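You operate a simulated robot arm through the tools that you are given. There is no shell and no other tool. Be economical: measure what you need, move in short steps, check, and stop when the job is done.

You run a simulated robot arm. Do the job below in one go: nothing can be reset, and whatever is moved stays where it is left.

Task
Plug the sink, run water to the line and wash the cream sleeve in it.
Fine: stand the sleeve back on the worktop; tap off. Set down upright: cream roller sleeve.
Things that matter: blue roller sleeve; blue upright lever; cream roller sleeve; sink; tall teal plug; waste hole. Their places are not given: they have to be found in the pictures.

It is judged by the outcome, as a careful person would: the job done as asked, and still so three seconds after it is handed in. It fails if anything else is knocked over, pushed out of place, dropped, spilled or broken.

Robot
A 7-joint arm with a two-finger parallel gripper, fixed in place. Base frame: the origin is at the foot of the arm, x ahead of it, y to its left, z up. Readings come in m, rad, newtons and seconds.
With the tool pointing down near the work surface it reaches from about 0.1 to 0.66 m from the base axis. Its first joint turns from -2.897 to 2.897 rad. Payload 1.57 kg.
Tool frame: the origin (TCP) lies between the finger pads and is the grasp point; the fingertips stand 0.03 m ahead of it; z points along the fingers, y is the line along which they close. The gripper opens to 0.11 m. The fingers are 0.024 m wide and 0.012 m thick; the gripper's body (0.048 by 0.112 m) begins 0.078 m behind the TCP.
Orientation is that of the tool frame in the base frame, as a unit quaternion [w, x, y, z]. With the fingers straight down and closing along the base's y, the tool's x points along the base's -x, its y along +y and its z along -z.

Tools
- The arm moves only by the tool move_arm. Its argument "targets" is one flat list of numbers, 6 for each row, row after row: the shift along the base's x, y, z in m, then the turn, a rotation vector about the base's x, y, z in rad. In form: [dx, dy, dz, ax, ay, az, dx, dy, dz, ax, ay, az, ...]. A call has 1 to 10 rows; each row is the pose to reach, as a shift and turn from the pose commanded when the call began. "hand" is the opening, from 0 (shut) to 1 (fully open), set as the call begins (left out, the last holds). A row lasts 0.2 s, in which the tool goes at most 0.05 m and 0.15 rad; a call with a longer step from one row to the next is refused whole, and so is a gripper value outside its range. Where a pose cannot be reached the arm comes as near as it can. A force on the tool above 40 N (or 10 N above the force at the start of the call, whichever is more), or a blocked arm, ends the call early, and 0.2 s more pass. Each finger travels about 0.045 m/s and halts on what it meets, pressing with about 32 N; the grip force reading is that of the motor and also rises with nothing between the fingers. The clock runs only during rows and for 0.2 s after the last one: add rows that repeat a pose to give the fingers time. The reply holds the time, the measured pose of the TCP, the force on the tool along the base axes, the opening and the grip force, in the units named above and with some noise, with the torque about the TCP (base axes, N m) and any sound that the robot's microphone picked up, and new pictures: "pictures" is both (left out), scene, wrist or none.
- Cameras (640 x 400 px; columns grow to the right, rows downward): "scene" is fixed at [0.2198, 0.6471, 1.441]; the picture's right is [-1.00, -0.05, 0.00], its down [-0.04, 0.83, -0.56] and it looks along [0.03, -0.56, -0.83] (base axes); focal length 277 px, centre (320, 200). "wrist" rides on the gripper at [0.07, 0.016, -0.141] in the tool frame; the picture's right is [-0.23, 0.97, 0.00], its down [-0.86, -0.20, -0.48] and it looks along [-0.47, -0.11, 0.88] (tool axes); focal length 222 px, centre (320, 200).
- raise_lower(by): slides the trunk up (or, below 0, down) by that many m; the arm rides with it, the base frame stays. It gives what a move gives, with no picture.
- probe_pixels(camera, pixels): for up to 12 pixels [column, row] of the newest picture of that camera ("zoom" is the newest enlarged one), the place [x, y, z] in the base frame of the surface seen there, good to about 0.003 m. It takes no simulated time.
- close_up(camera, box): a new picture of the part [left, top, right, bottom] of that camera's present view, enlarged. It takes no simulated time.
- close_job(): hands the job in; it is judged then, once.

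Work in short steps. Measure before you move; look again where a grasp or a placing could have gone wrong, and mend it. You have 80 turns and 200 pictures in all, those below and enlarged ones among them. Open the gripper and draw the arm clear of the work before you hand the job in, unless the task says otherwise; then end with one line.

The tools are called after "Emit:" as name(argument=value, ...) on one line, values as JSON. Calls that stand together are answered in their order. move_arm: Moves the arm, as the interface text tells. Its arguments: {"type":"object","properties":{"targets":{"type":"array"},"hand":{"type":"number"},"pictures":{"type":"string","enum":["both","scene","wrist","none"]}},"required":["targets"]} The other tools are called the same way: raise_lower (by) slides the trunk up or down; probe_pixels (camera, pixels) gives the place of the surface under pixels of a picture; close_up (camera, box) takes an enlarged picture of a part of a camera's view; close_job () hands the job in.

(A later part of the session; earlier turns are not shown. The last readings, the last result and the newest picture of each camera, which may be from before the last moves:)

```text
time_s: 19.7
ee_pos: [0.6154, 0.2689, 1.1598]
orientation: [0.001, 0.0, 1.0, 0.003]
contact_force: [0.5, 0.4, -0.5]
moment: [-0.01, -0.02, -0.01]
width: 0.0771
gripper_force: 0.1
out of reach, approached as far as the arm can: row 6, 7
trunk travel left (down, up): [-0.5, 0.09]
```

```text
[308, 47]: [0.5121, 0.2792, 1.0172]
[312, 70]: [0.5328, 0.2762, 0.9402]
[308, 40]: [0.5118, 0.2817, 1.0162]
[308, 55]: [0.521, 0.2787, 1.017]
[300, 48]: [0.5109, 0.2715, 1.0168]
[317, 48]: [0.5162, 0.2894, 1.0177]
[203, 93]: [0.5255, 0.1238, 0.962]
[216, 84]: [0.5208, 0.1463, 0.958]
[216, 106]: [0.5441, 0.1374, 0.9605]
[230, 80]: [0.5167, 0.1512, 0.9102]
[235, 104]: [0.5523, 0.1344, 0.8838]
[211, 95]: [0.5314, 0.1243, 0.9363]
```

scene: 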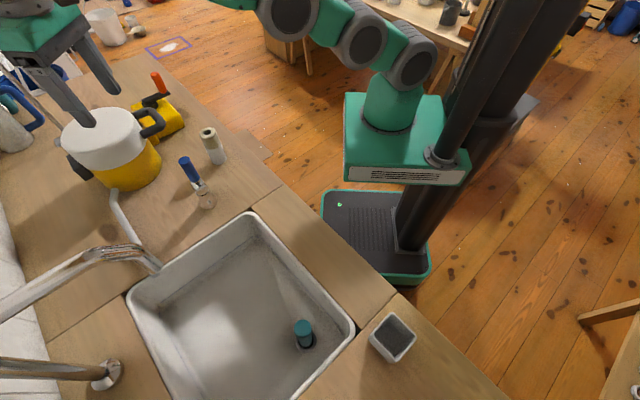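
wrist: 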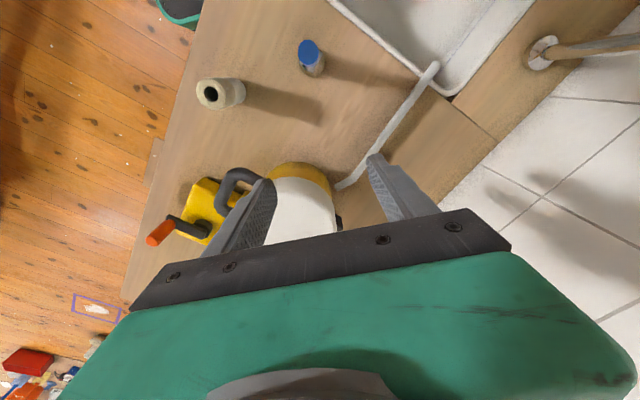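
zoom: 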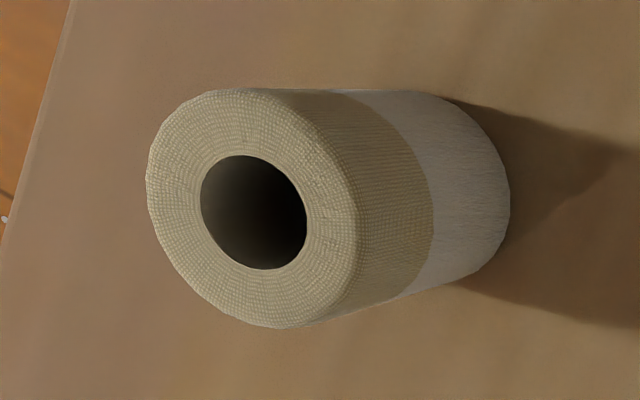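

The lever is a blue handle (top centre about (0.516,0.279,1.017)) in a clevis whose slot runs along the (-x,+y) diagonal. I turn the tool 45° about z so the fingers close along that diagonal and move above it.

Emit:
move_arm(targets=[-0.02, 0.002, 0, 0, 0, 0.131, -0.04, 0.004, 0, 0, 0, 0.262, -0.06, 0.006, 0, 0, 0, 0.393, -0.08, 0.008, 0, 0, 0, 0.524, -0.09, 0.01, 0, 0, 0, 0.655, -0.1, 0.01, 0, 0, 0, 0.785, -0.1, 0.01, 0, 0, 0, 0.785], hand=0.65)

```text
time_s: 21.3
ee_pos: [0.5115, 0.2771, 1.1598]
orientation: [0.002, -0.384, 0.923, 0.005]
contact_force: [-0.1, -0.5, -0.2]
moment: [0.05, -0.02, 0.03]
width: 0.0715
gripper_force: 0.0
trunk travel left (down, up): [-0.5, 0.09]
```

scene: 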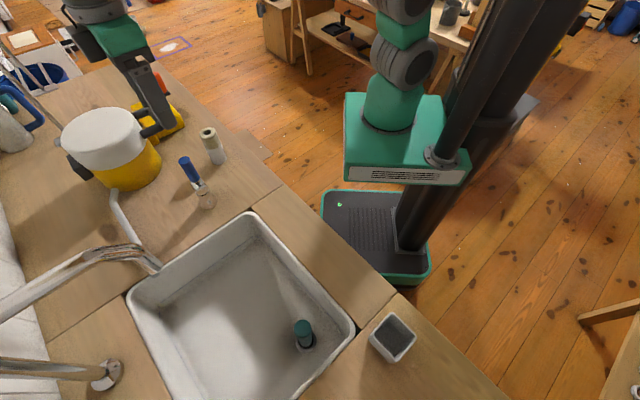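
wrist: 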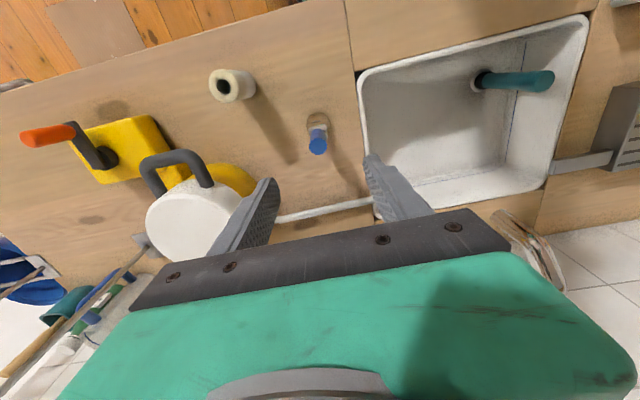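

Good view of lever at (318,140). I enlarge it and probe its top before descending.

Emit:
close_up(camera="wrist", box=[290, 105, 345, 160])

Emit:
close_up(camera="wrist", box=[0, 220, 160, 380])

Emit:
probe_pixels(camera="wrist", pixels=[[318, 143], [311, 143], [325, 143], [318, 138], [318, 151], [318, 122], [231, 84], [88, 318]])

```text
7.27 times, centred on (318, 132) of wrist
```

zoom: 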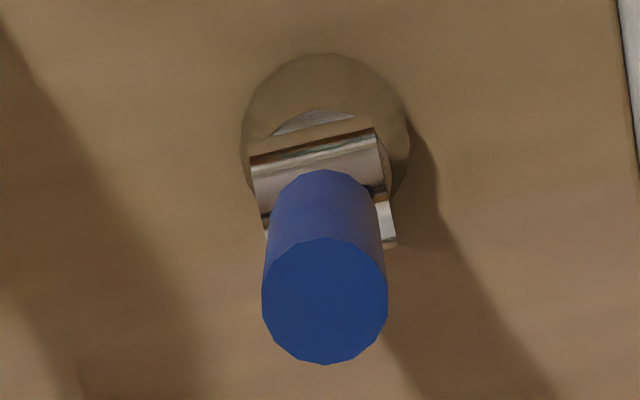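

```text
2.50 times, centred on (80, 300) of wrist
```

zoom: 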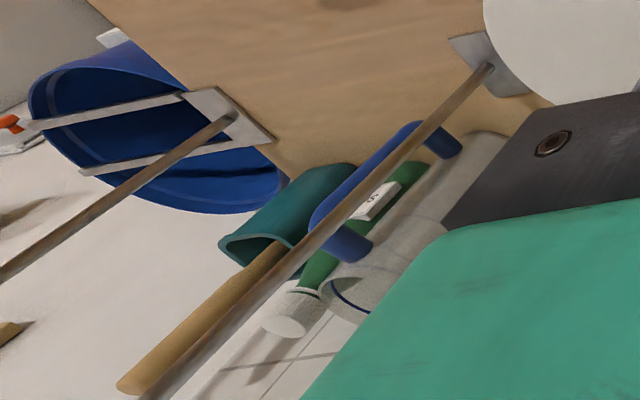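

```text
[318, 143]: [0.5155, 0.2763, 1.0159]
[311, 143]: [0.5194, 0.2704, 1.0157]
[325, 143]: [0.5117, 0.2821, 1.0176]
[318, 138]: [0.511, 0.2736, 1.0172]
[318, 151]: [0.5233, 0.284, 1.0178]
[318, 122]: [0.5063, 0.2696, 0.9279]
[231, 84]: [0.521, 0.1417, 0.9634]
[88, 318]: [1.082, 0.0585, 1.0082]
```

Lever top centre is (0.516,0.277). I descend so the open fingers straddle the handle (tips at about z 0.985).

Emit:
move_arm(targets=[0.003, 0, -0.04, 0, 0, 0, 0.003, 0, -0.08, 0, 0, 0, 0.003, 0, -0.115, 0, 0, 0, 0.003, 0, -0.145, 0, 0, 0, 0.003, 0, -0.145, 0, 0, 0], hand=0.65)

```text
time_s: 22.5
ee_pos: [0.5186, 0.2768, 1.0145]
orientation: [0.001, -0.384, 0.923, 0.004]
contact_force: [-0.4, -0.5, 0.4]
moment: [-0.01, 0.03, -0.02]
width: 0.0718
gripper_force: 0.1
trunk travel left (down, up): [-0.5, 0.09]
```

scene: 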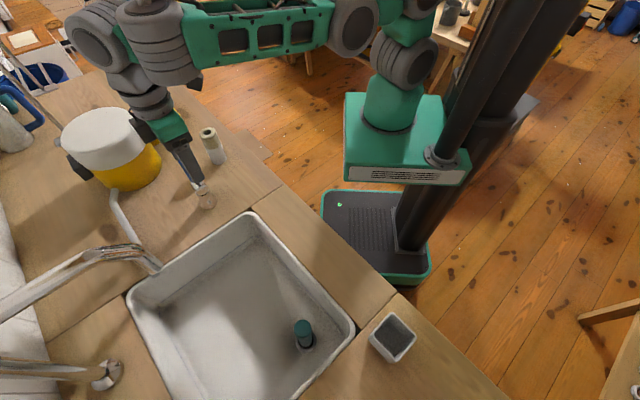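
wrist: 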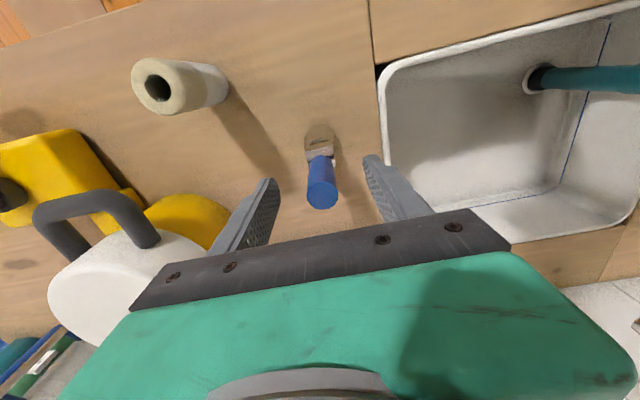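

The handle stands centred between fingers. I push gently toward the sink, along (-x,+y), watching the force.

Emit:
move_arm(targets=[-0.008, 0.008, 0, 0, 0, 0, -0.014, 0.014, 0, 0, 0, 0, -0.019, 0.019, 0, 0, 0, 0, -0.024, 0.024, 0, 0, 0, 0, -0.029, 0.029, 0, 0, 0, 0, -0.034, 0.034, 0, 0, 0, 0, -0.038, 0.038, 0, 0, 0, 0], hand=0.65)

```text
time_s: 24.0
ee_pos: [0.4892, 0.3071, 1.0157]
orientation: [0.006, -0.379, 0.925, 0.003]
contact_force: [24.1, -32.4, 0.4]
moment: [-0.66, -0.05, -0.32]
width: 0.1068
gripper_force: 20.2
trunk travel left (down, up): [-0.5, 0.09]
stopped in row 7: the force on the tool passed its limit at 42 N (the readings are from after the stop); the commanded pose is now the measured one
```

scene: 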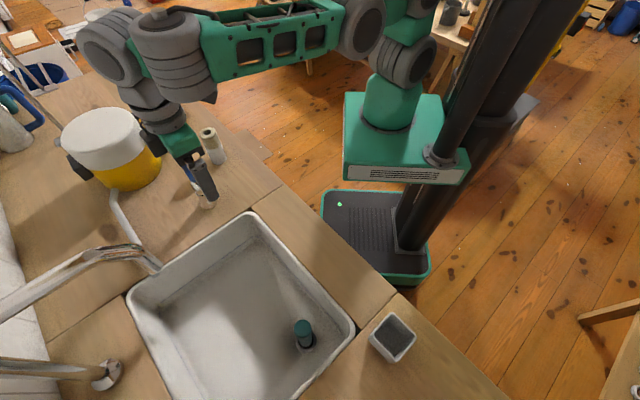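
wrist: 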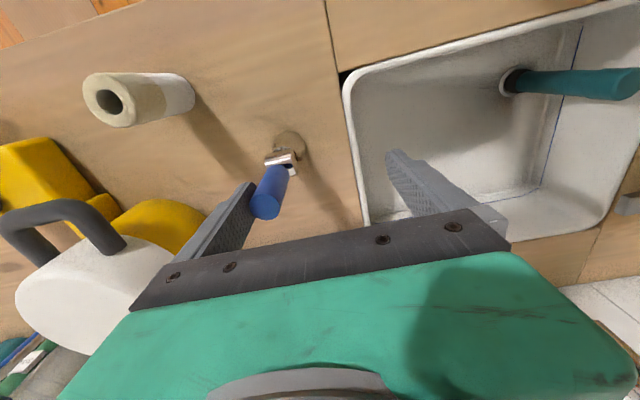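

The lever held firm in that direction (40 N, fingers forced apart). I back off and try the opposite direction along the slot.

Emit:
move_arm(targets=[0.01, -0.01, 0, 0, 0, 0, 0.02, -0.02, 0, 0, 0, 0, 0.03, -0.03, 0, 0, 0, 0, 0.03, -0.03, 0, 0, 0, 0], hand=0.65, pictures="wrist")

Emit:
close_up(camera="wrist", box=[260, 110, 380, 220])

```text
time_s: 25.0
ee_pos: [0.5129, 0.2819, 1.0164]
orientation: [0.003, -0.383, 0.924, 0.003]
contact_force: [0.3, -0.9, 0.6]
moment: [0.0, -0.01, 0.01]
width: 0.0715
gripper_force: 0.1
trunk travel left (down, up): [-0.5, 0.09]
```

wrist: 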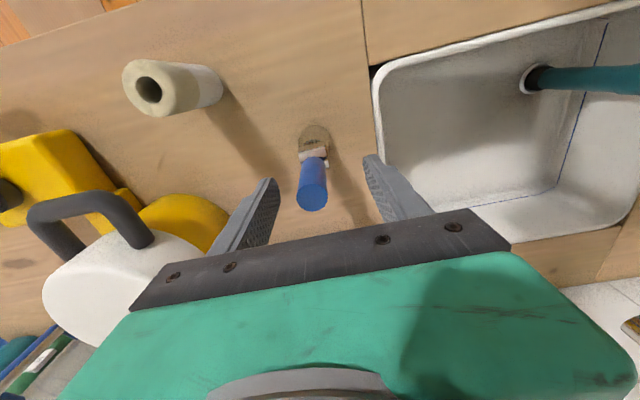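

```text
3.64 times, centred on (320, 165) of wrist
```

zoom: 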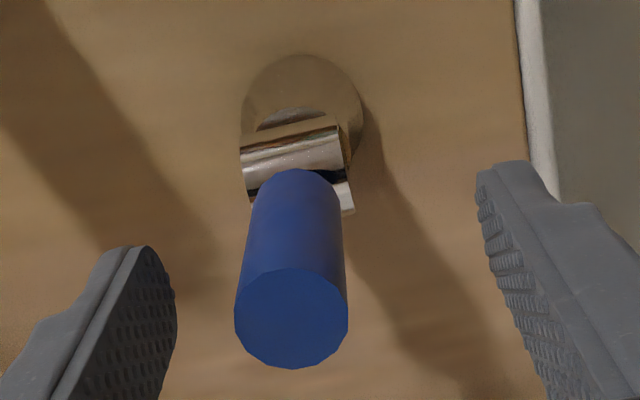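

The head is actually a horizontal cylinder whose axis is along the finger direction, so the lever tips at right angles, toward or away from the robot. I grip the handle with the fingers along the hinge axis.

Emit:
move_arm(targets=[0.003, -0.005, -0.01, 0, 0, 0, 0.003, -0.005, -0.016, 0, 0, 0, 0.003, -0.005, -0.016, 0, 0, 0, 0.003, -0.005, -0.016, 0, 0, 0, 0.003, -0.005, -0.016, 0, 0, 0, 0.003, -0.005, -0.016, 0, 0, 0], hand=0, pictures="wrist")

```text
time_s: 26.4
ee_pos: [0.5176, 0.2769, 1.0002]
orientation: [0.003, -0.383, 0.924, 0.002]
contact_force: [2.5, -3.2, -2.3]
moment: [-0.36, -0.28, -0.08]
width: 0.0227
gripper_force: 35.0
out of reach, approached as far as the arm can: row 1
trunk travel left (down, up): [-0.5, 0.09]
```

wrist: 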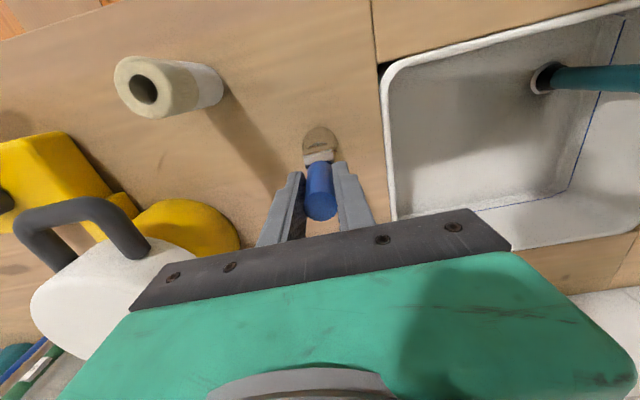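

Gripped at 0.023 m. I try a small pull toward the robot, (-x,-y), feeling for resistance.

Emit:
move_arm(targets=[-0.004, -0.004, 0, 0, 0, 0, -0.008, -0.008, -0.001, 0, 0, 0, -0.012, -0.012, -0.002, 0, 0, 0, -0.016, -0.016, -0.003, 0, 0, 0], hand=0)

```text
time_s: 27.4
ee_pos: [0.5047, 0.2639, 1.0012]
orientation: [-0.003, -0.383, 0.924, 0.001]
contact_force: [10.2, 6.6, -20.1]
moment: [-0.15, -0.82, -0.07]
width: 0.0226
gripper_force: 35.7
out of reach, approached as far as the arm can: row 2, 3, 4
trunk travel left (down, up): [-0.5, 0.09]
```

scene: 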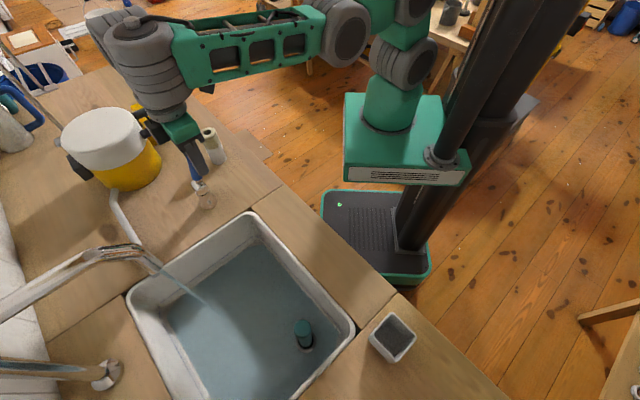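
wrist: 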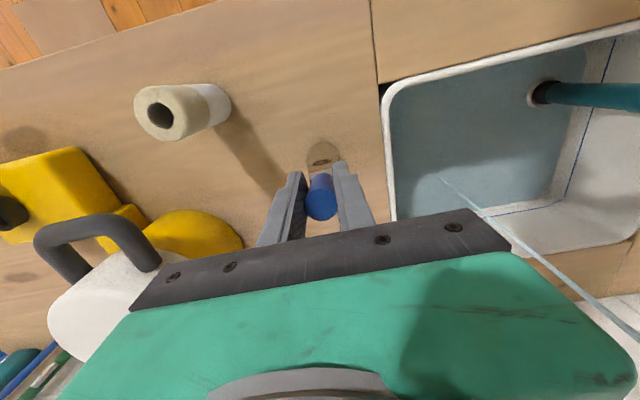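

Water runs. I check the water level against the blue line on the far sink wall at wrist (575,160) / (530,208).

Emit:
probe_pixels(camera="wrist", pixels=[[565, 195], [588, 110], [520, 209], [611, 42], [450, 140], [520, 150]])

Emit:
close_up(camera="wrist", box=[440, 30, 640, 250])

```text
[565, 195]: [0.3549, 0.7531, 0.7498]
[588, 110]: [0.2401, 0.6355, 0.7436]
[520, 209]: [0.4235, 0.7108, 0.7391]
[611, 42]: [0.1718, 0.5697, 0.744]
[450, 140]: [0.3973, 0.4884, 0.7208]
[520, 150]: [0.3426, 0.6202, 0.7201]
```

```text
1.82 times, centred on (540, 140) of wrist
```

zoom: 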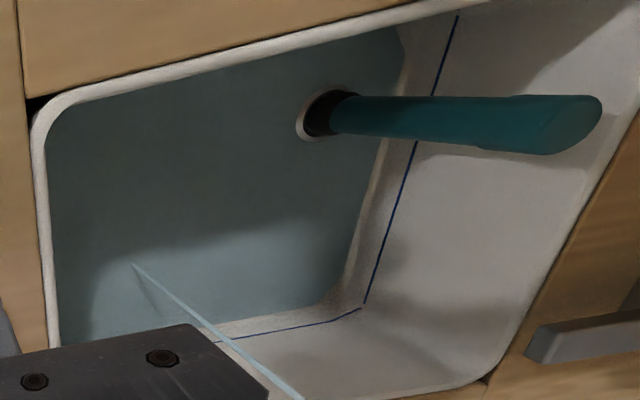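

Line is about z 0.744, floor 0.72, so the water is just beginning. I hold for 1.2 s and re-measure.

Emit:
move_arm(targets=[0, 0, 0, 0, 0, 0, 0, 0, 0, 0, 0, 0, 0, 0, 0, 0, 0, 0, 0, 0, 0, 0, 0, 0, 0, 0, 0, 0, 0, 0], hand=0, pictures="wrist")

Emit:
close_up(camera="wrist", box=[440, 30, 640, 250])

Emit:
probe_pixels(camera="wrist", pixels=[[450, 140], [520, 150], [430, 190], [480, 100]])

```text
time_s: 28.6
ee_pos: [0.5051, 0.2631, 1.003]
orientation: [-0.002, -0.383, 0.924, 0.001]
contact_force: [-1.2, 2.7, -28.5]
moment: [-0.77, -0.12, -0.16]
width: 0.023
gripper_force: 35.3
trunk travel left (down, up): [-0.5, 0.09]
```

wrist: 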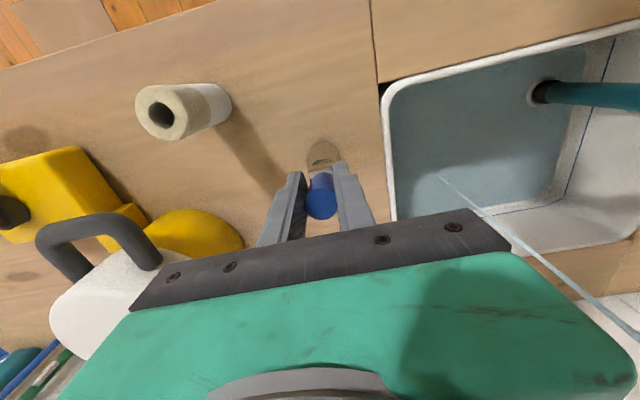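

```text
1.82 times, centred on (540, 140) of wrist
```

zoom: 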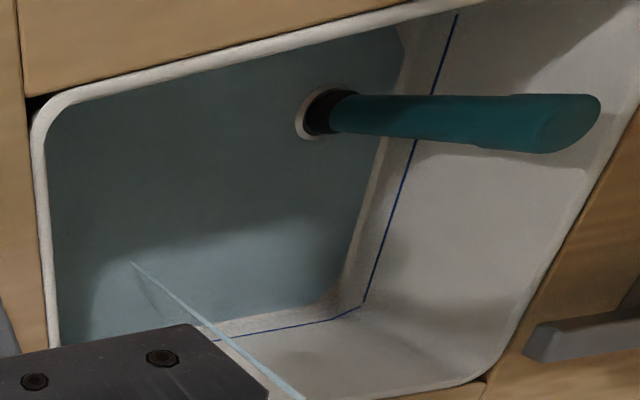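

```text
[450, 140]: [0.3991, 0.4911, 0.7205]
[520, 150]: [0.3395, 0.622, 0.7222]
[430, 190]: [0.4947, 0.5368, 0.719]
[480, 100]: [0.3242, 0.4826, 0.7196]
```

Level is rising slowly. I relieve the downward pull by lowering 4 mm and hold 2 s.

Emit:
move_arm(targets=[0, 0, -0.002, 0, 0, 0, 0, 0, -0.004, 0, 0, 0, 0, 0, -0.004, 0, 0, 0, 0, 0, -0.004, 0, 0, 0, 0, 0, -0.004, 0, 0, 0, 0, 0, -0.004, 0, 0, 0, 0, 0, -0.004, 0, 0, 0, 0, 0, -0.004, 0, 0, 0, 0, 0, -0.004, 0, 0, 0, 0, 0, -0.004, 0, 0, 0], hand=0, pictures="wrist")

Emit:
close_up(camera="wrist", box=[440, 30, 640, 250])

```text
time_s: 30.8
ee_pos: [0.5044, 0.2646, 1.0026]
orientation: [-0.002, -0.382, 0.924, 0.001]
contact_force: [-2.4, 2.9, -27.5]
moment: [-0.61, 0.06, -0.04]
width: 0.0226
gripper_force: 35.5
out of reach, approached as far as the arm can: row 2, 3, 4, 5, 6, 7, 8, 9, 10
trunk travel left (down, up): [-0.5, 0.09]
```

wrist: 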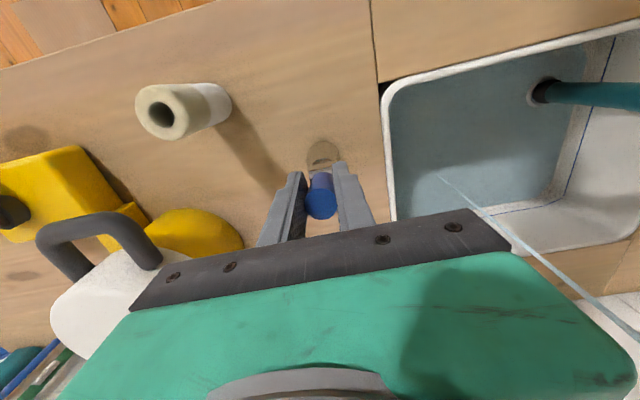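

```text
1.82 times, centred on (540, 140) of wrist
```

zoom: 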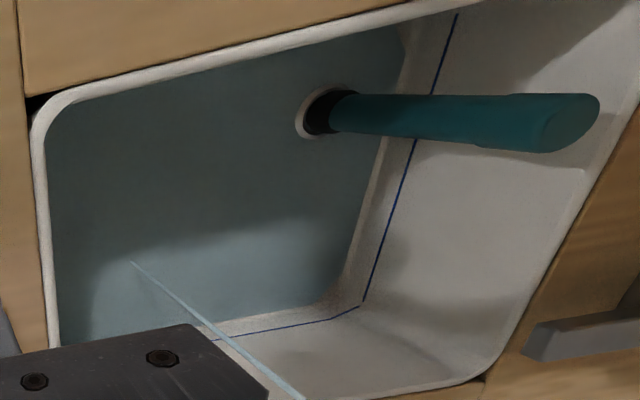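

The arm is at its lower limit here, so the trunk must be lowered later. I release the lever, rise clear, and see if it stays open.

Emit:
move_arm(targets=[0, 0, 0.004, 0, 0, 0, 0, 0, 0.004, 0, 0, 0, 0, 0, 0.004, 0, 0, 0, 0, 0, 0.004, 0, 0, 0, 0, 0, 0.04, 0, 0, 0, 0, 0, 0.08, 0, 0, 0, 0, 0, 0.12, 0, 0, 0, 0, 0, 0.16, 0, 0, 0, 0, 0, 0.18, 0, 0, 0], hand=0.65)

Emit:
close_up(camera="scene", box=[120, 140, 320, 400])

```text
time_s: 32.8
ee_pos: [0.504, 0.2636, 1.1848]
orientation: [0.003, -0.382, 0.924, 0.003]
contact_force: [0.9, -0.4, 1.0]
moment: [0.01, 0.04, -0.01]
width: 0.0715
gripper_force: 0.0
trunk travel left (down, up): [-0.5, 0.09]
```

scene: 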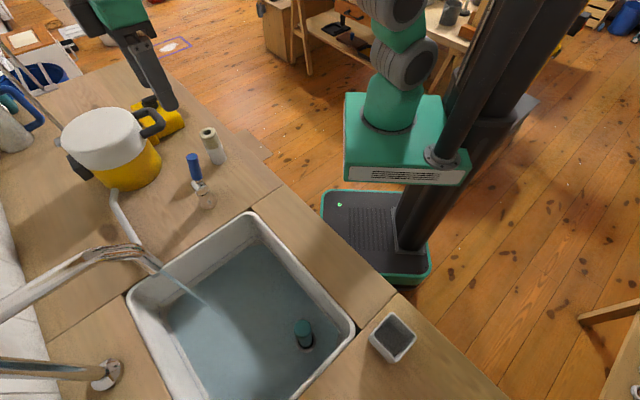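
wrist: 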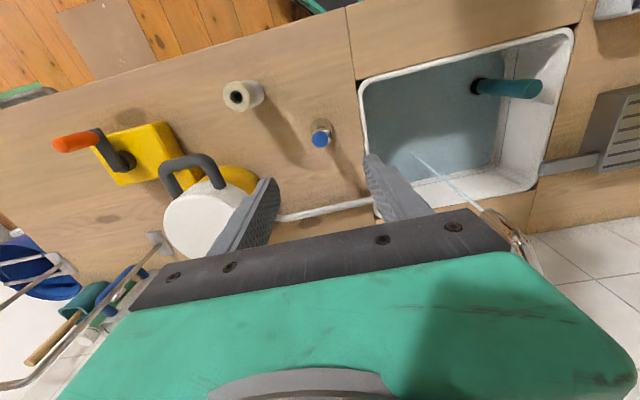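

```text
1.54 times, centred on (220, 270) of scene
```

zoom: 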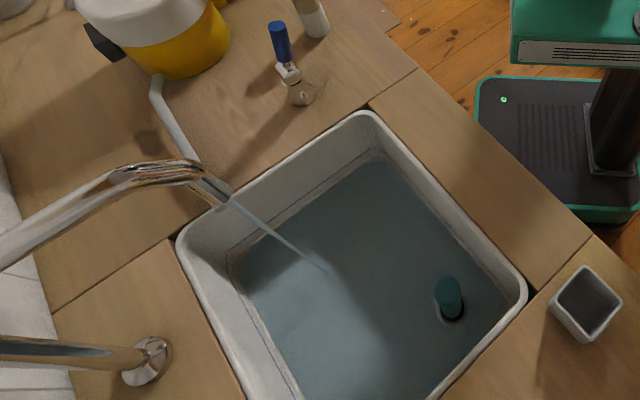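

The lever stays open and water keeps running. I lower the trunk 0.1 m (tool ends at 1.085, still clear of the lever) to gain reach.

Emit:
raise_lower(by=-0.1)

Emit:
close_up(camera="scene", box=[120, 190, 360, 400])

Emit:
close_up(camera="scene", box=[170, 140, 230, 215])

```text
time_s: 34.1
ee_pos: [0.5042, 0.2635, 1.0855]
orientation: [0.004, -0.383, 0.924, 0.003]
contact_force: [0.4, 0.9, -0.1]
moment: [0.01, 0.01, 0.0]
width: 0.0713
gripper_force: 0.1
trunk travel left (down, up): [-0.4, 0.19]
```

```text
1.90 times, centred on (240, 295) of scene
```

zoom: 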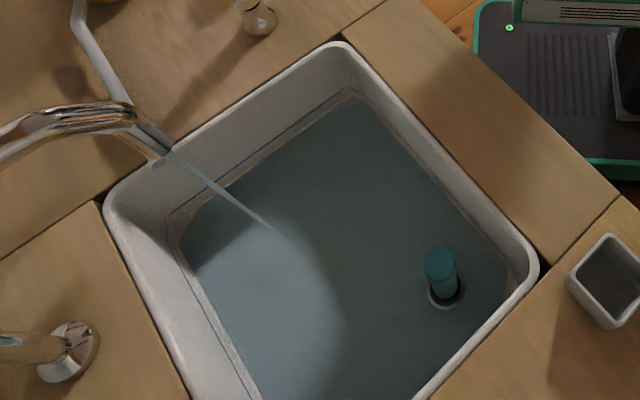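

```text
5.33 times, centred on (200, 178) of scene
```

zoom: 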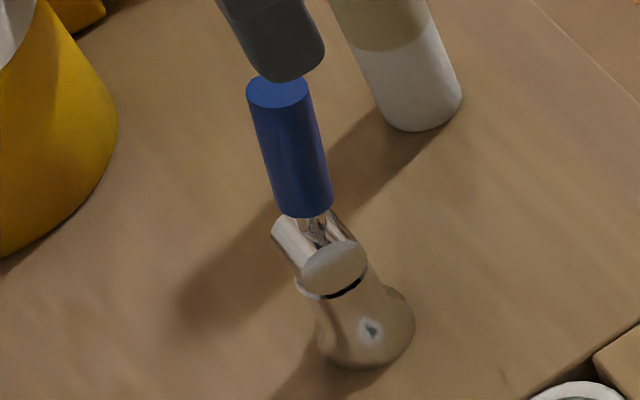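

I wait 2 s and compare the level.

Emit:
move_arm(targets=[0, 0, 0.03, 0, 0, 0, 0, 0, 0.03, 0, 0, 0, 0, 0, 0.03, 0, 0, 0, 0, 0, 0.03, 0, 0, 0, 0, 0, 0.03, 0, 0, 0, 0, 0, 0.03, 0, 0, 0, 0, 0, 0.03, 0, 0, 0, 0, 0, 0.03, 0, 0, 0, 0, 0, 0.03, 0, 0, 0], hand=0.65, pictures="none")

Emit:
close_up(camera="scene", box=[120, 190, 360, 400])

Emit:
probe_pixels(camera="zoom", pixels=[[300, 250], [250, 300], [350, 150], [400, 200], [300, 350], [400, 350]])

```text
time_s: 36.1
ee_pos: [0.5042, 0.2644, 1.1159]
orientation: [0.004, -0.383, 0.924, 0.003]
contact_force: [0.2, -0.1, 0.3]
moment: [0.02, -0.01, -0.02]
width: 0.0713
gripper_force: 0.0
trunk travel left (down, up): [-0.4, 0.19]
```

```text
1.90 times, centred on (240, 295) of scene
```

zoom: 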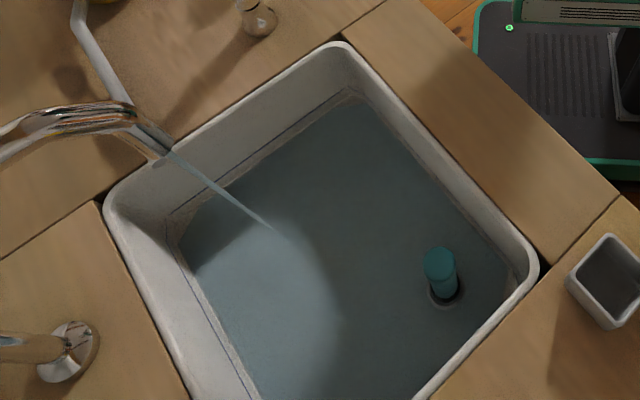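

```text
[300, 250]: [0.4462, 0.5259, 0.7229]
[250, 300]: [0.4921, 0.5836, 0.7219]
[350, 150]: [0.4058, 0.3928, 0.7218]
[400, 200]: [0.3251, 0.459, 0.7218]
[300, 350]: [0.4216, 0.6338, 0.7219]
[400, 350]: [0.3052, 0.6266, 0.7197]
```

Only about 2 mm after 9 s — too slow. I regrip the lever and open it further.

Emit:
move_arm(targets=[0, 0, -0.04, 0, 0, 0, 0, 0, -0.08, 0, 0, 0, 0, 0, -0.122, 0, 0, 0, 0, 0, -0.122, 0, 0, 0], hand=0.65, pictures="none")

Emit:
move_arm(targets=[0, 0, 0, 0, 0, 0, 0, 0, 0, 0, 0, 0, 0, 0, 0, 0, 0, 0, 0, 0, 0, 0, 0, 0, 0, 0, 0, 0, 0, 0, -0.005, -0.005, -0.002, 0, 0, 0, -0.01, -0.01, -0.005, 0, 0, 0, -0.015, -0.015, -0.008, 0, 0, 0, -0.02, -0.02, -0.012, 0, 0, 0], hand=0)

```text
time_s: 37.1
ee_pos: [0.5029, 0.2649, 0.9943]
orientation: [0.004, -0.382, 0.924, 0.002]
contact_force: [0.7, 0.5, 0.3]
moment: [0.03, 0.02, 0.02]
width: 0.0716
gripper_force: 0.0
trunk travel left (down, up): [-0.4, 0.19]
```

```text
time_s: 39.1
ee_pos: [0.4844, 0.2433, 0.9821]
orientation: [0.005, -0.383, 0.924, 0.002]
contact_force: [8.6, 3.5, 10.2]
moment: [0.68, -0.62, -0.04]
width: 0.0228
gripper_force: 34.5
trunk travel left (down, up): [-0.4, 0.19]
```

scene: 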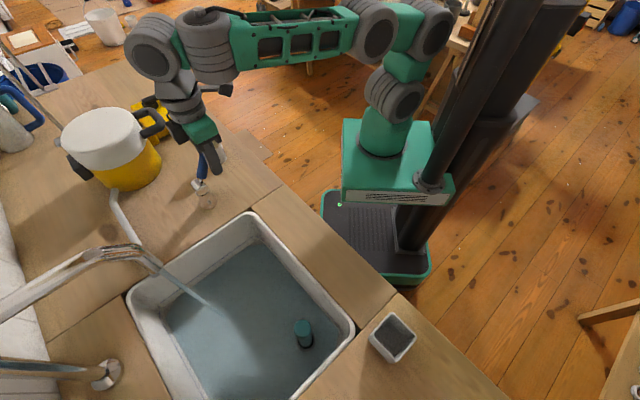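
wrist: 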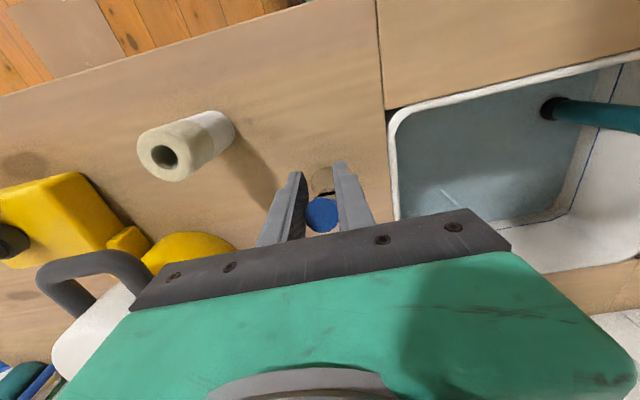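

Lever is well tilted now and water should rise faster; I hold 2 s and measure.

Emit:
move_arm(targets=[0, 0, 0, 0, 0, 0, 0, 0, 0, 0, 0, 0, 0, 0, 0, 0, 0, 0, 0, 0, 0, 0, 0, 0, 0, 0, 0, 0, 0, 0, 0, 0, 0, 0, 0, 0, 0, 0, 0, 0, 0, 0, 0, 0, 0, 0, 0, 0, 0, 0, 0, 0, 0, 0], hand=0, pictures="none")

Emit:
close_up(camera="scene", box=[120, 190, 360, 400])

Emit:
probe_pixels(camera="zoom", pixels=[[300, 250], [250, 300], [350, 150], [400, 200], [300, 350], [400, 350], [260, 155], [215, 310], [330, 108]])

```text
time_s: 41.1
ee_pos: [0.4852, 0.243, 0.9825]
orientation: [0.003, -0.382, 0.924, 0.003]
contact_force: [8.1, -3.3, 9.9]
moment: [0.55, -0.44, -0.1]
width: 0.0223
gripper_force: 35.4
trunk travel left (down, up): [-0.4, 0.19]
```

```text
1.90 times, centred on (240, 295) of scene
```

zoom: 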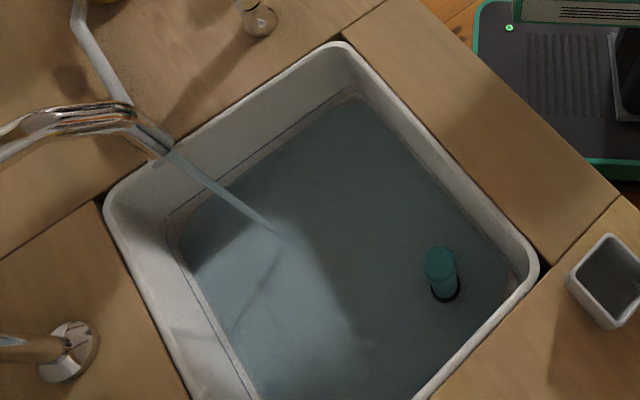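

```text
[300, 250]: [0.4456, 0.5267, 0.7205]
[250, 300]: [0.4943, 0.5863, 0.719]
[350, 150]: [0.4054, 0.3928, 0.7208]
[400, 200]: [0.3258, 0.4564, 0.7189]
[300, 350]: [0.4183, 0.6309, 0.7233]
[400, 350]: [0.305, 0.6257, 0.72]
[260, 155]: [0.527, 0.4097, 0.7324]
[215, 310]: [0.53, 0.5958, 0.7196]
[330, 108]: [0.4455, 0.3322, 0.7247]
```

Flow is a bit stronger. I pull the lever further (about 60° of tilt) along its arc, watching the force.

Emit:
move_arm(targets=[-0.004, -0.004, -0.005, 0, 0, 0, -0.008, -0.008, -0.011, 0, 0, 0, -0.011, -0.011, -0.017, 0, 0, 0, -0.011, -0.011, -0.017, 0, 0, 0, -0.011, -0.011, -0.017, 0, 0, 0], hand=0, pictures="wrist")

Emit:
close_up(camera="scene", box=[160, 220, 260, 320])

```text
time_s: 42.3
ee_pos: [0.4735, 0.2317, 0.9659]
orientation: [0.004, -0.383, 0.924, 0.003]
contact_force: [-1.1, -7.2, 18.2]
moment: [0.74, -0.56, -0.11]
width: 0.0227
gripper_force: 35.1
trunk travel left (down, up): [-0.4, 0.19]
```

wrist: 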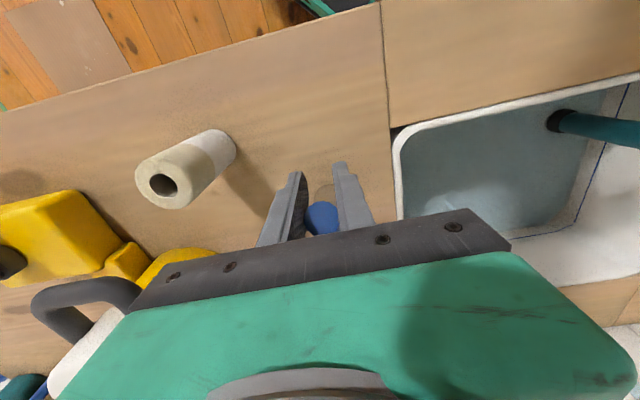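

```text
4.00 times, centred on (210, 270) of scene
```

zoom: 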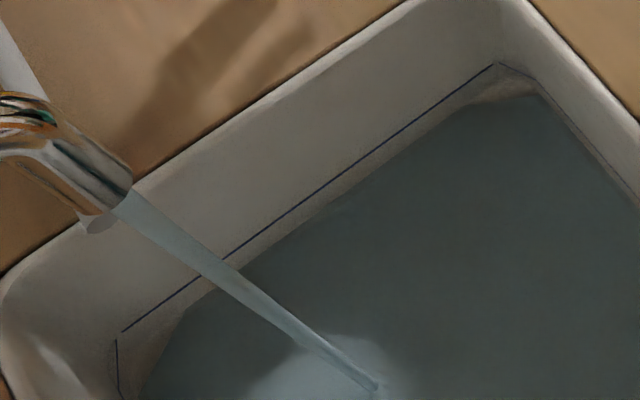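

Stream is strong now; the gap between the line and water edge is about 25 zoom px. I hold 2 s and look again.

Emit:
move_arm(targets=[0, 0, 0, 0, 0, 0, 0, 0, 0, 0, 0, 0, 0, 0, 0, 0, 0, 0, 0, 0, 0, 0, 0, 0, 0, 0, 0, 0, 0, 0, 0, 0, 0, 0, 0, 0, 0, 0, 0, 0, 0, 0, 0, 0, 0, 0, 0, 0, 0, 0, 0, 0, 0, 0], hand=0, pictures="none")

Emit:
close_up(camera="scene", box=[160, 220, 260, 320])

```text
time_s: 44.3
ee_pos: [0.4728, 0.2327, 0.9655]
orientation: [0.005, -0.383, 0.924, 0.003]
contact_force: [-6.2, -7.9, 12.9]
moment: [0.33, -0.28, -0.02]
width: 0.0225
gripper_force: 34.9
trunk travel left (down, up): [-0.4, 0.19]
```

```text
4.00 times, centred on (210, 270) of scene
```

zoom: 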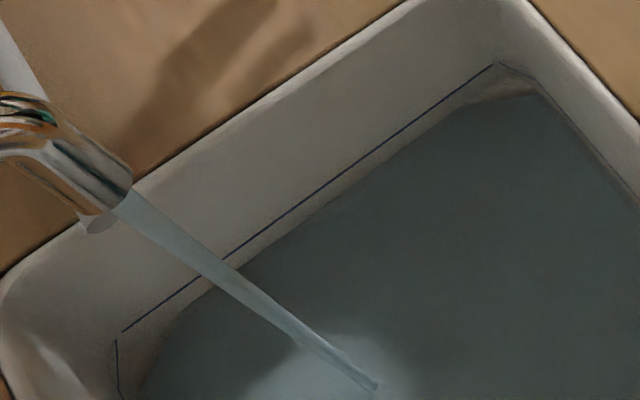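

The gap is closing slowly. I hold for 4 s more and look.

Emit:
move_arm(targets=[0, 0, 0, 0, 0, 0, 0, 0, 0, 0, 0, 0, 0, 0, 0, 0, 0, 0, 0, 0, 0, 0, 0, 0, 0, 0, 0, 0, 0, 0, 0, 0, 0, 0, 0, 0, 0, 0, 0, 0, 0, 0, 0, 0, 0, 0, 0, 0, 0, 0, 0, 0, 0, 0], hand=0, pictures="none")

Emit:
move_arm(targets=[0, 0, 0, 0, 0, 0, 0, 0, 0, 0, 0, 0, 0, 0, 0, 0, 0, 0, 0, 0, 0, 0, 0, 0, 0, 0, 0, 0, 0, 0, 0, 0, 0, 0, 0, 0, 0, 0, 0, 0, 0, 0, 0, 0, 0, 0, 0, 0, 0, 0, 0, 0, 0, 0], hand=0, pictures="none")

Emit:
close_up(camera="scene", box=[160, 220, 260, 320])

```text
time_s: 46.3
ee_pos: [0.4728, 0.2323, 0.9661]
orientation: [0.005, -0.383, 0.924, 0.002]
contact_force: [-7.2, -8.3, 8.8]
moment: [0.1, -0.12, 0.01]
width: 0.0225
gripper_force: 35.1
trunk travel left (down, up): [-0.4, 0.19]
```

```text
time_s: 48.3
ee_pos: [0.4732, 0.2324, 0.966]
orientation: [0.004, -0.383, 0.924, 0.003]
contact_force: [-7.8, -7.6, 6.1]
moment: [-0.06, 0.0, -0.03]
width: 0.0225
gripper_force: 35.3
trunk travel left (down, up): [-0.4, 0.19]
```

```text
4.00 times, centred on (210, 270) of scene
```

zoom: 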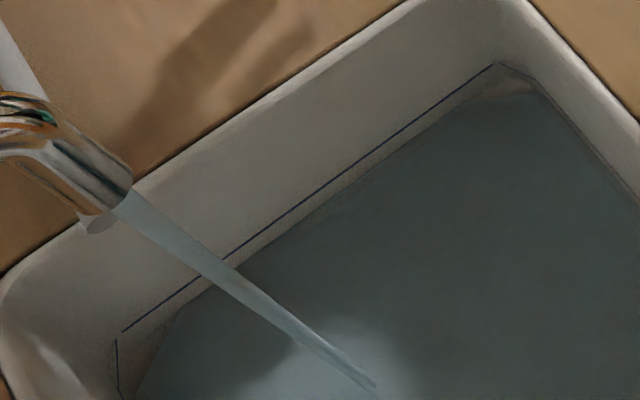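

Gap is now roughly 16 px from 25. I hold 6 s more and then look.

Emit:
move_arm(targets=[0, 0, 0, 0, 0, 0, 0, 0, 0, 0, 0, 0, 0, 0, 0, 0, 0, 0, 0, 0, 0, 0, 0, 0, 0, 0, 0, 0, 0, 0, 0, 0, 0, 0, 0, 0, 0, 0, 0, 0, 0, 0, 0, 0, 0, 0, 0, 0, 0, 0, 0, 0, 0, 0], hand=0, pictures="none")

Emit:
move_arm(targets=[0, 0, 0, 0, 0, 0, 0, 0, 0, 0, 0, 0, 0, 0, 0, 0, 0, 0, 0, 0, 0, 0, 0, 0, 0, 0, 0, 0, 0, 0, 0, 0, 0, 0, 0, 0, 0, 0, 0, 0, 0, 0, 0, 0, 0, 0, 0, 0, 0, 0, 0, 0, 0, 0], hand=0, pictures="none")

Emit:
close_up(camera="scene", box=[160, 220, 260, 320])

Emit:
close_up(camera="scene", box=[205, 235, 255, 275])

```text
time_s: 50.3
ee_pos: [0.4733, 0.2332, 0.9653]
orientation: [0.005, -0.383, 0.924, 0.003]
contact_force: [-7.5, -5.8, 4.8]
moment: [-0.04, -0.05, 0.01]
width: 0.0224
gripper_force: 34.9
trunk travel left (down, up): [-0.4, 0.19]
```

```text
time_s: 52.3
ee_pos: [0.4726, 0.232, 0.966]
orientation: [0.004, -0.382, 0.924, 0.003]
contact_force: [-7.3, -9.6, 6.1]
moment: [-0.03, 0.06, -0.09]
width: 0.0225
gripper_force: 34.6
trunk travel left (down, up): [-0.4, 0.19]
```

```text
4.00 times, centred on (210, 270) of scene
```

zoom: 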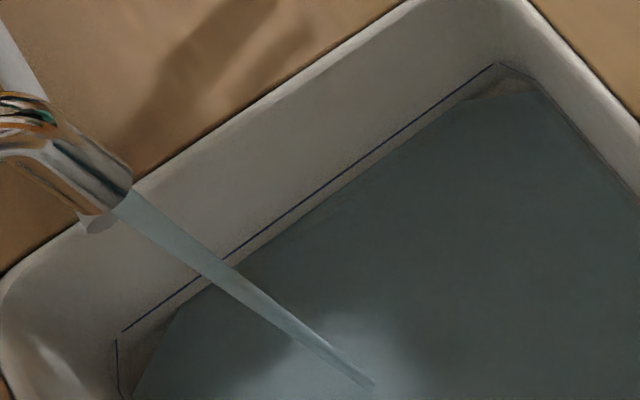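

```text
10.00 times, centred on (230, 255) of scene
```

zoom: 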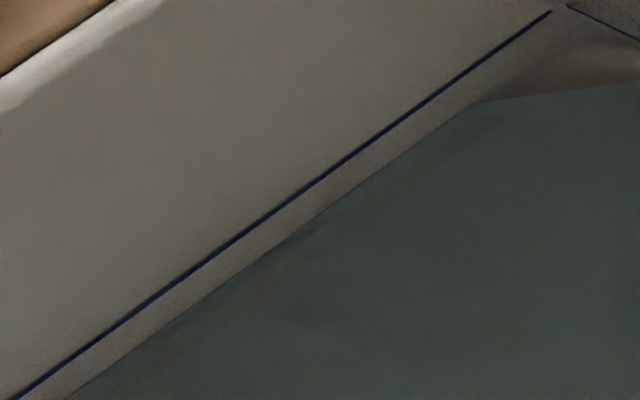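

With the 10× view, the vertical gap is about 35 px at column 300. I hold 4 s and measure the same box.

Emit:
move_arm(targets=[0, 0, 0, 0, 0, 0, 0, 0, 0, 0, 0, 0, 0, 0, 0, 0, 0, 0, 0, 0, 0, 0, 0, 0, 0, 0, 0, 0, 0, 0, 0, 0, 0, 0, 0, 0, 0, 0, 0, 0, 0, 0, 0, 0, 0, 0, 0, 0, 0, 0, 0, 0, 0, 0], hand=0, pictures="none")

Emit:
move_arm(targets=[0, 0, 0, 0, 0, 0, 0, 0, 0, 0, 0, 0, 0, 0, 0, 0, 0, 0, 0, 0, 0, 0, 0, 0, 0, 0, 0, 0, 0, 0, 0, 0, 0, 0, 0, 0, 0, 0, 0, 0, 0, 0, 0, 0, 0, 0, 0, 0, 0, 0, 0, 0, 0, 0], hand=0, pictures="none")

Emit:
close_up(camera="scene", box=[205, 235, 255, 275])

```text
time_s: 54.3
ee_pos: [0.4727, 0.2327, 0.9658]
orientation: [0.004, -0.382, 0.924, 0.003]
contact_force: [-5.6, -7.2, 6.5]
moment: [0.0, -0.01, -0.02]
width: 0.0224
gripper_force: 35.0
trunk travel left (down, up): [-0.4, 0.19]
```

```text
time_s: 56.3
ee_pos: [0.4725, 0.2316, 0.9654]
orientation: [0.005, -0.383, 0.924, 0.003]
contact_force: [-5.0, -7.7, 7.9]
moment: [0.09, -0.06, -0.02]
width: 0.0226
gripper_force: 35.0
trunk travel left (down, up): [-0.4, 0.19]
```

```text
10.00 times, centred on (230, 255) of scene
```

zoom: 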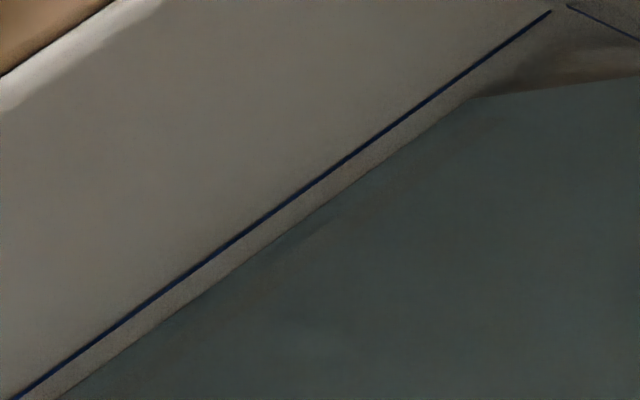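

Gap shrank from about 35 to 26 px in 4 s, so about 11 s remain. I hold 6 s, then measure.

Emit:
move_arm(targets=[0, 0, 0, 0, 0, 0, 0, 0, 0, 0, 0, 0, 0, 0, 0, 0, 0, 0, 0, 0, 0, 0, 0, 0, 0, 0, 0, 0, 0, 0, 0, 0, 0, 0, 0, 0, 0, 0, 0, 0, 0, 0, 0, 0, 0, 0, 0, 0, 0, 0, 0, 0, 0, 0], hand=0, pictures="none")

Emit:
move_arm(targets=[0, 0, 0, 0, 0, 0, 0, 0, 0, 0, 0, 0, 0, 0, 0, 0, 0, 0, 0, 0, 0, 0, 0, 0, 0, 0, 0, 0, 0, 0, 0, 0, 0, 0, 0, 0, 0, 0, 0, 0, 0, 0, 0, 0, 0, 0, 0, 0, 0, 0, 0, 0, 0, 0], hand=0, pictures="none")

Emit:
move_arm(targets=[0, 0, 0, 0, 0, 0, 0, 0, 0, 0, 0, 0, 0, 0, 0, 0, 0, 0, 0, 0, 0, 0, 0, 0, 0, 0, 0, 0, 0, 0, 0, 0, 0, 0, 0, 0, 0, 0, 0, 0, 0, 0, 0, 0, 0, 0, 0, 0, 0, 0, 0, 0, 0, 0], hand=0, pictures="none")

Emit:
close_up(camera="scene", box=[205, 235, 255, 275])

```text
time_s: 58.3
ee_pos: [0.4739, 0.232, 0.9661]
orientation: [0.005, -0.383, 0.924, 0.003]
contact_force: [-4.3, -6.4, 7.9]
moment: [0.14, -0.11, 0.0]
width: 0.0225
gripper_force: 35.7
trunk travel left (down, up): [-0.4, 0.19]
```

```text
time_s: 60.3
ee_pos: [0.4737, 0.2325, 0.9655]
orientation: [0.004, -0.382, 0.924, 0.003]
contact_force: [-5.1, -5.7, 8.9]
moment: [0.18, -0.19, -0.02]
width: 0.0225
gripper_force: 35.4
trunk travel left (down, up): [-0.4, 0.19]
```

```text
time_s: 62.3
ee_pos: [0.4712, 0.2319, 0.9659]
orientation: [0.005, -0.382, 0.924, 0.002]
contact_force: [-3.5, -5.0, 7.8]
moment: [0.21, -0.18, -0.01]
width: 0.0225
gripper_force: 35.8
trunk travel left (down, up): [-0.4, 0.19]
```

```text
10.00 times, centred on (230, 255) of scene
```

zoom: 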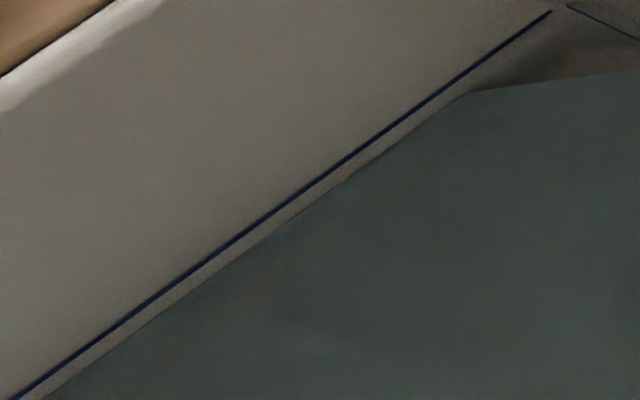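

At the bottom edge the gap is about 28 px (45 six seconds ago). I hold 6 s more and check.

Emit:
move_arm(targets=[0, 0, 0, 0, 0, 0, 0, 0, 0, 0, 0, 0, 0, 0, 0, 0, 0, 0, 0, 0, 0, 0, 0, 0, 0, 0, 0, 0, 0, 0, 0, 0, 0, 0, 0, 0, 0, 0, 0, 0, 0, 0, 0, 0, 0, 0, 0, 0, 0, 0, 0, 0, 0, 0], hand=0, pictures="none")

Emit:
move_arm(targets=[0, 0, 0, 0, 0, 0, 0, 0, 0, 0, 0, 0, 0, 0, 0, 0, 0, 0, 0, 0, 0, 0, 0, 0, 0, 0, 0, 0, 0, 0, 0, 0, 0, 0, 0, 0, 0, 0, 0, 0, 0, 0, 0, 0, 0, 0, 0, 0, 0, 0, 0, 0, 0, 0], hand=0, pictures="none")

Emit:
move_arm(targets=[0, 0, 0, 0, 0, 0, 0, 0, 0, 0, 0, 0, 0, 0, 0, 0, 0, 0, 0, 0, 0, 0, 0, 0, 0, 0, 0, 0, 0, 0, 0, 0, 0, 0, 0, 0, 0, 0, 0, 0, 0, 0, 0, 0, 0, 0, 0, 0, 0, 0, 0, 0, 0, 0], hand=0, pictures="none")

Emit:
close_up(camera="scene", box=[205, 235, 255, 275])

```text
time_s: 64.3
ee_pos: [0.4736, 0.2325, 0.9657]
orientation: [0.004, -0.382, 0.924, 0.002]
contact_force: [-2.8, -5.6, 7.6]
moment: [0.2, -0.19, -0.01]
width: 0.0224
gripper_force: 35.0
trunk travel left (down, up): [-0.4, 0.19]
```

```text
time_s: 66.3
ee_pos: [0.4737, 0.2327, 0.9666]
orientation: [0.004, -0.383, 0.924, 0.002]
contact_force: [-3.6, -5.6, 6.9]
moment: [0.15, -0.14, 0.01]
width: 0.0227
gripper_force: 35.6
trunk travel left (down, up): [-0.4, 0.19]
```

```text
time_s: 68.3
ee_pos: [0.4733, 0.2331, 0.9654]
orientation: [0.004, -0.383, 0.924, 0.003]
contact_force: [-3.2, -5.6, 5.7]
moment: [0.11, -0.12, 0.01]
width: 0.0226
gripper_force: 35.1
trunk travel left (down, up): [-0.4, 0.19]
```

```text
10.00 times, centred on (230, 255) of scene
```

zoom: 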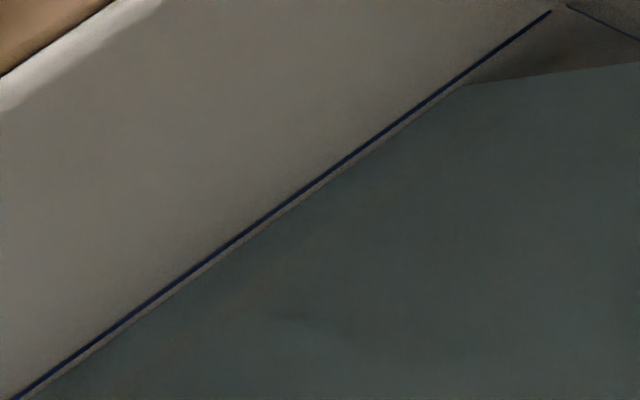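

Nearly at the line (about 4 s left). I hold 2.6 s, then push the lever back upright along its arc.

Emit:
move_arm(targets=[0, 0, 0, 0, 0, 0, 0, 0, 0, 0, 0, 0, 0, 0, 0, 0, 0, 0, 0, 0, 0, 0, 0, 0, 0, 0, 0, 0, 0, 0, 0, 0, 0, 0, 0, 0, 0, 0, 0, 0, 0, 0, 0, 0, 0, 0, 0, 0], hand=0, pictures="none")

Emit:
close_up(camera="scene", box=[205, 235, 255, 275])

```text
time_s: 70.1
ee_pos: [0.4727, 0.2328, 0.9658]
orientation: [0.005, -0.383, 0.924, 0.003]
contact_force: [-2.8, -6.4, 5.9]
moment: [0.09, -0.11, -0.01]
width: 0.0226
gripper_force: 34.8
trunk travel left (down, up): [-0.4, 0.19]
```

```text
10.00 times, centred on (230, 255) of scene
```

zoom: 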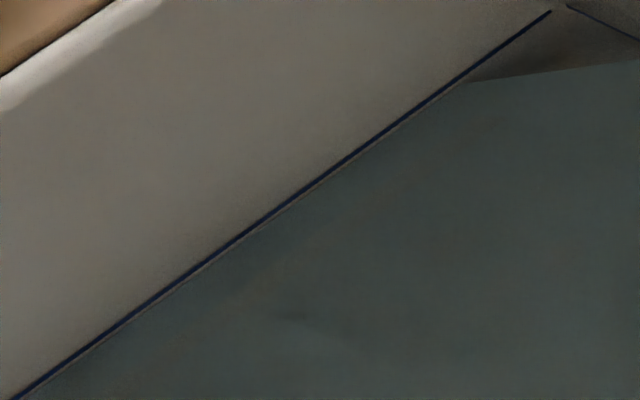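

Water is at the line. I close the tap now along the arc.

Emit:
move_arm(targets=[0.0113, 0.0113, 0.019, 0, 0, 0, 0.0265, 0.0265, 0.0315, 0, 0, 0, 0.035, 0.035, 0.0347, 0, 0, 0, 0.044, 0.044, 0.0358, 0, 0, 0, 0.045, 0.045, 0.0358, 0, 0, 0], hand=0)

Emit:
close_up(camera="scene", box=[205, 235, 255, 275])

```text
time_s: 71.3
ee_pos: [0.5165, 0.276, 1.0006]
orientation: [0.003, -0.383, 0.924, 0.003]
contact_force: [-12.9, -22.5, -13.3]
moment: [-0.81, -0.27, -0.05]
width: 0.0228
gripper_force: 35.4
trunk travel left (down, up): [-0.4, 0.19]
```

scene: 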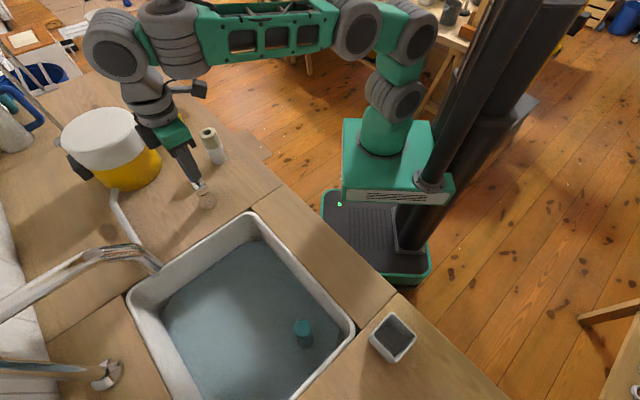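
wrist: 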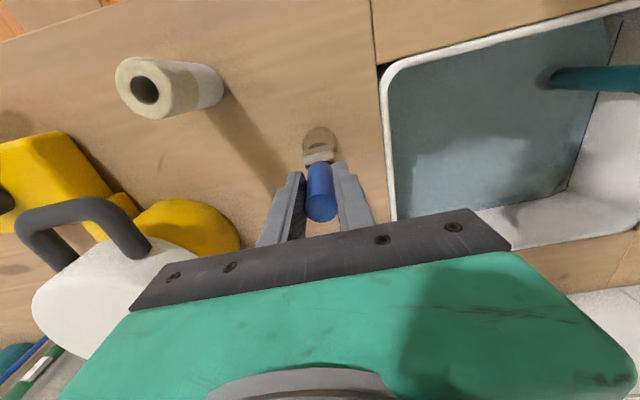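

```text
10.00 times, centred on (230, 255) of scene
```

zoom: 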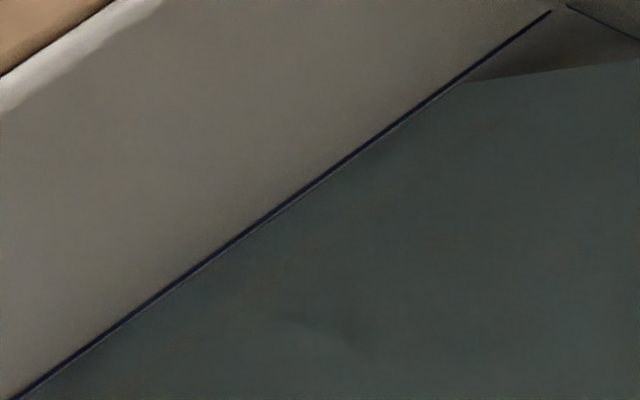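

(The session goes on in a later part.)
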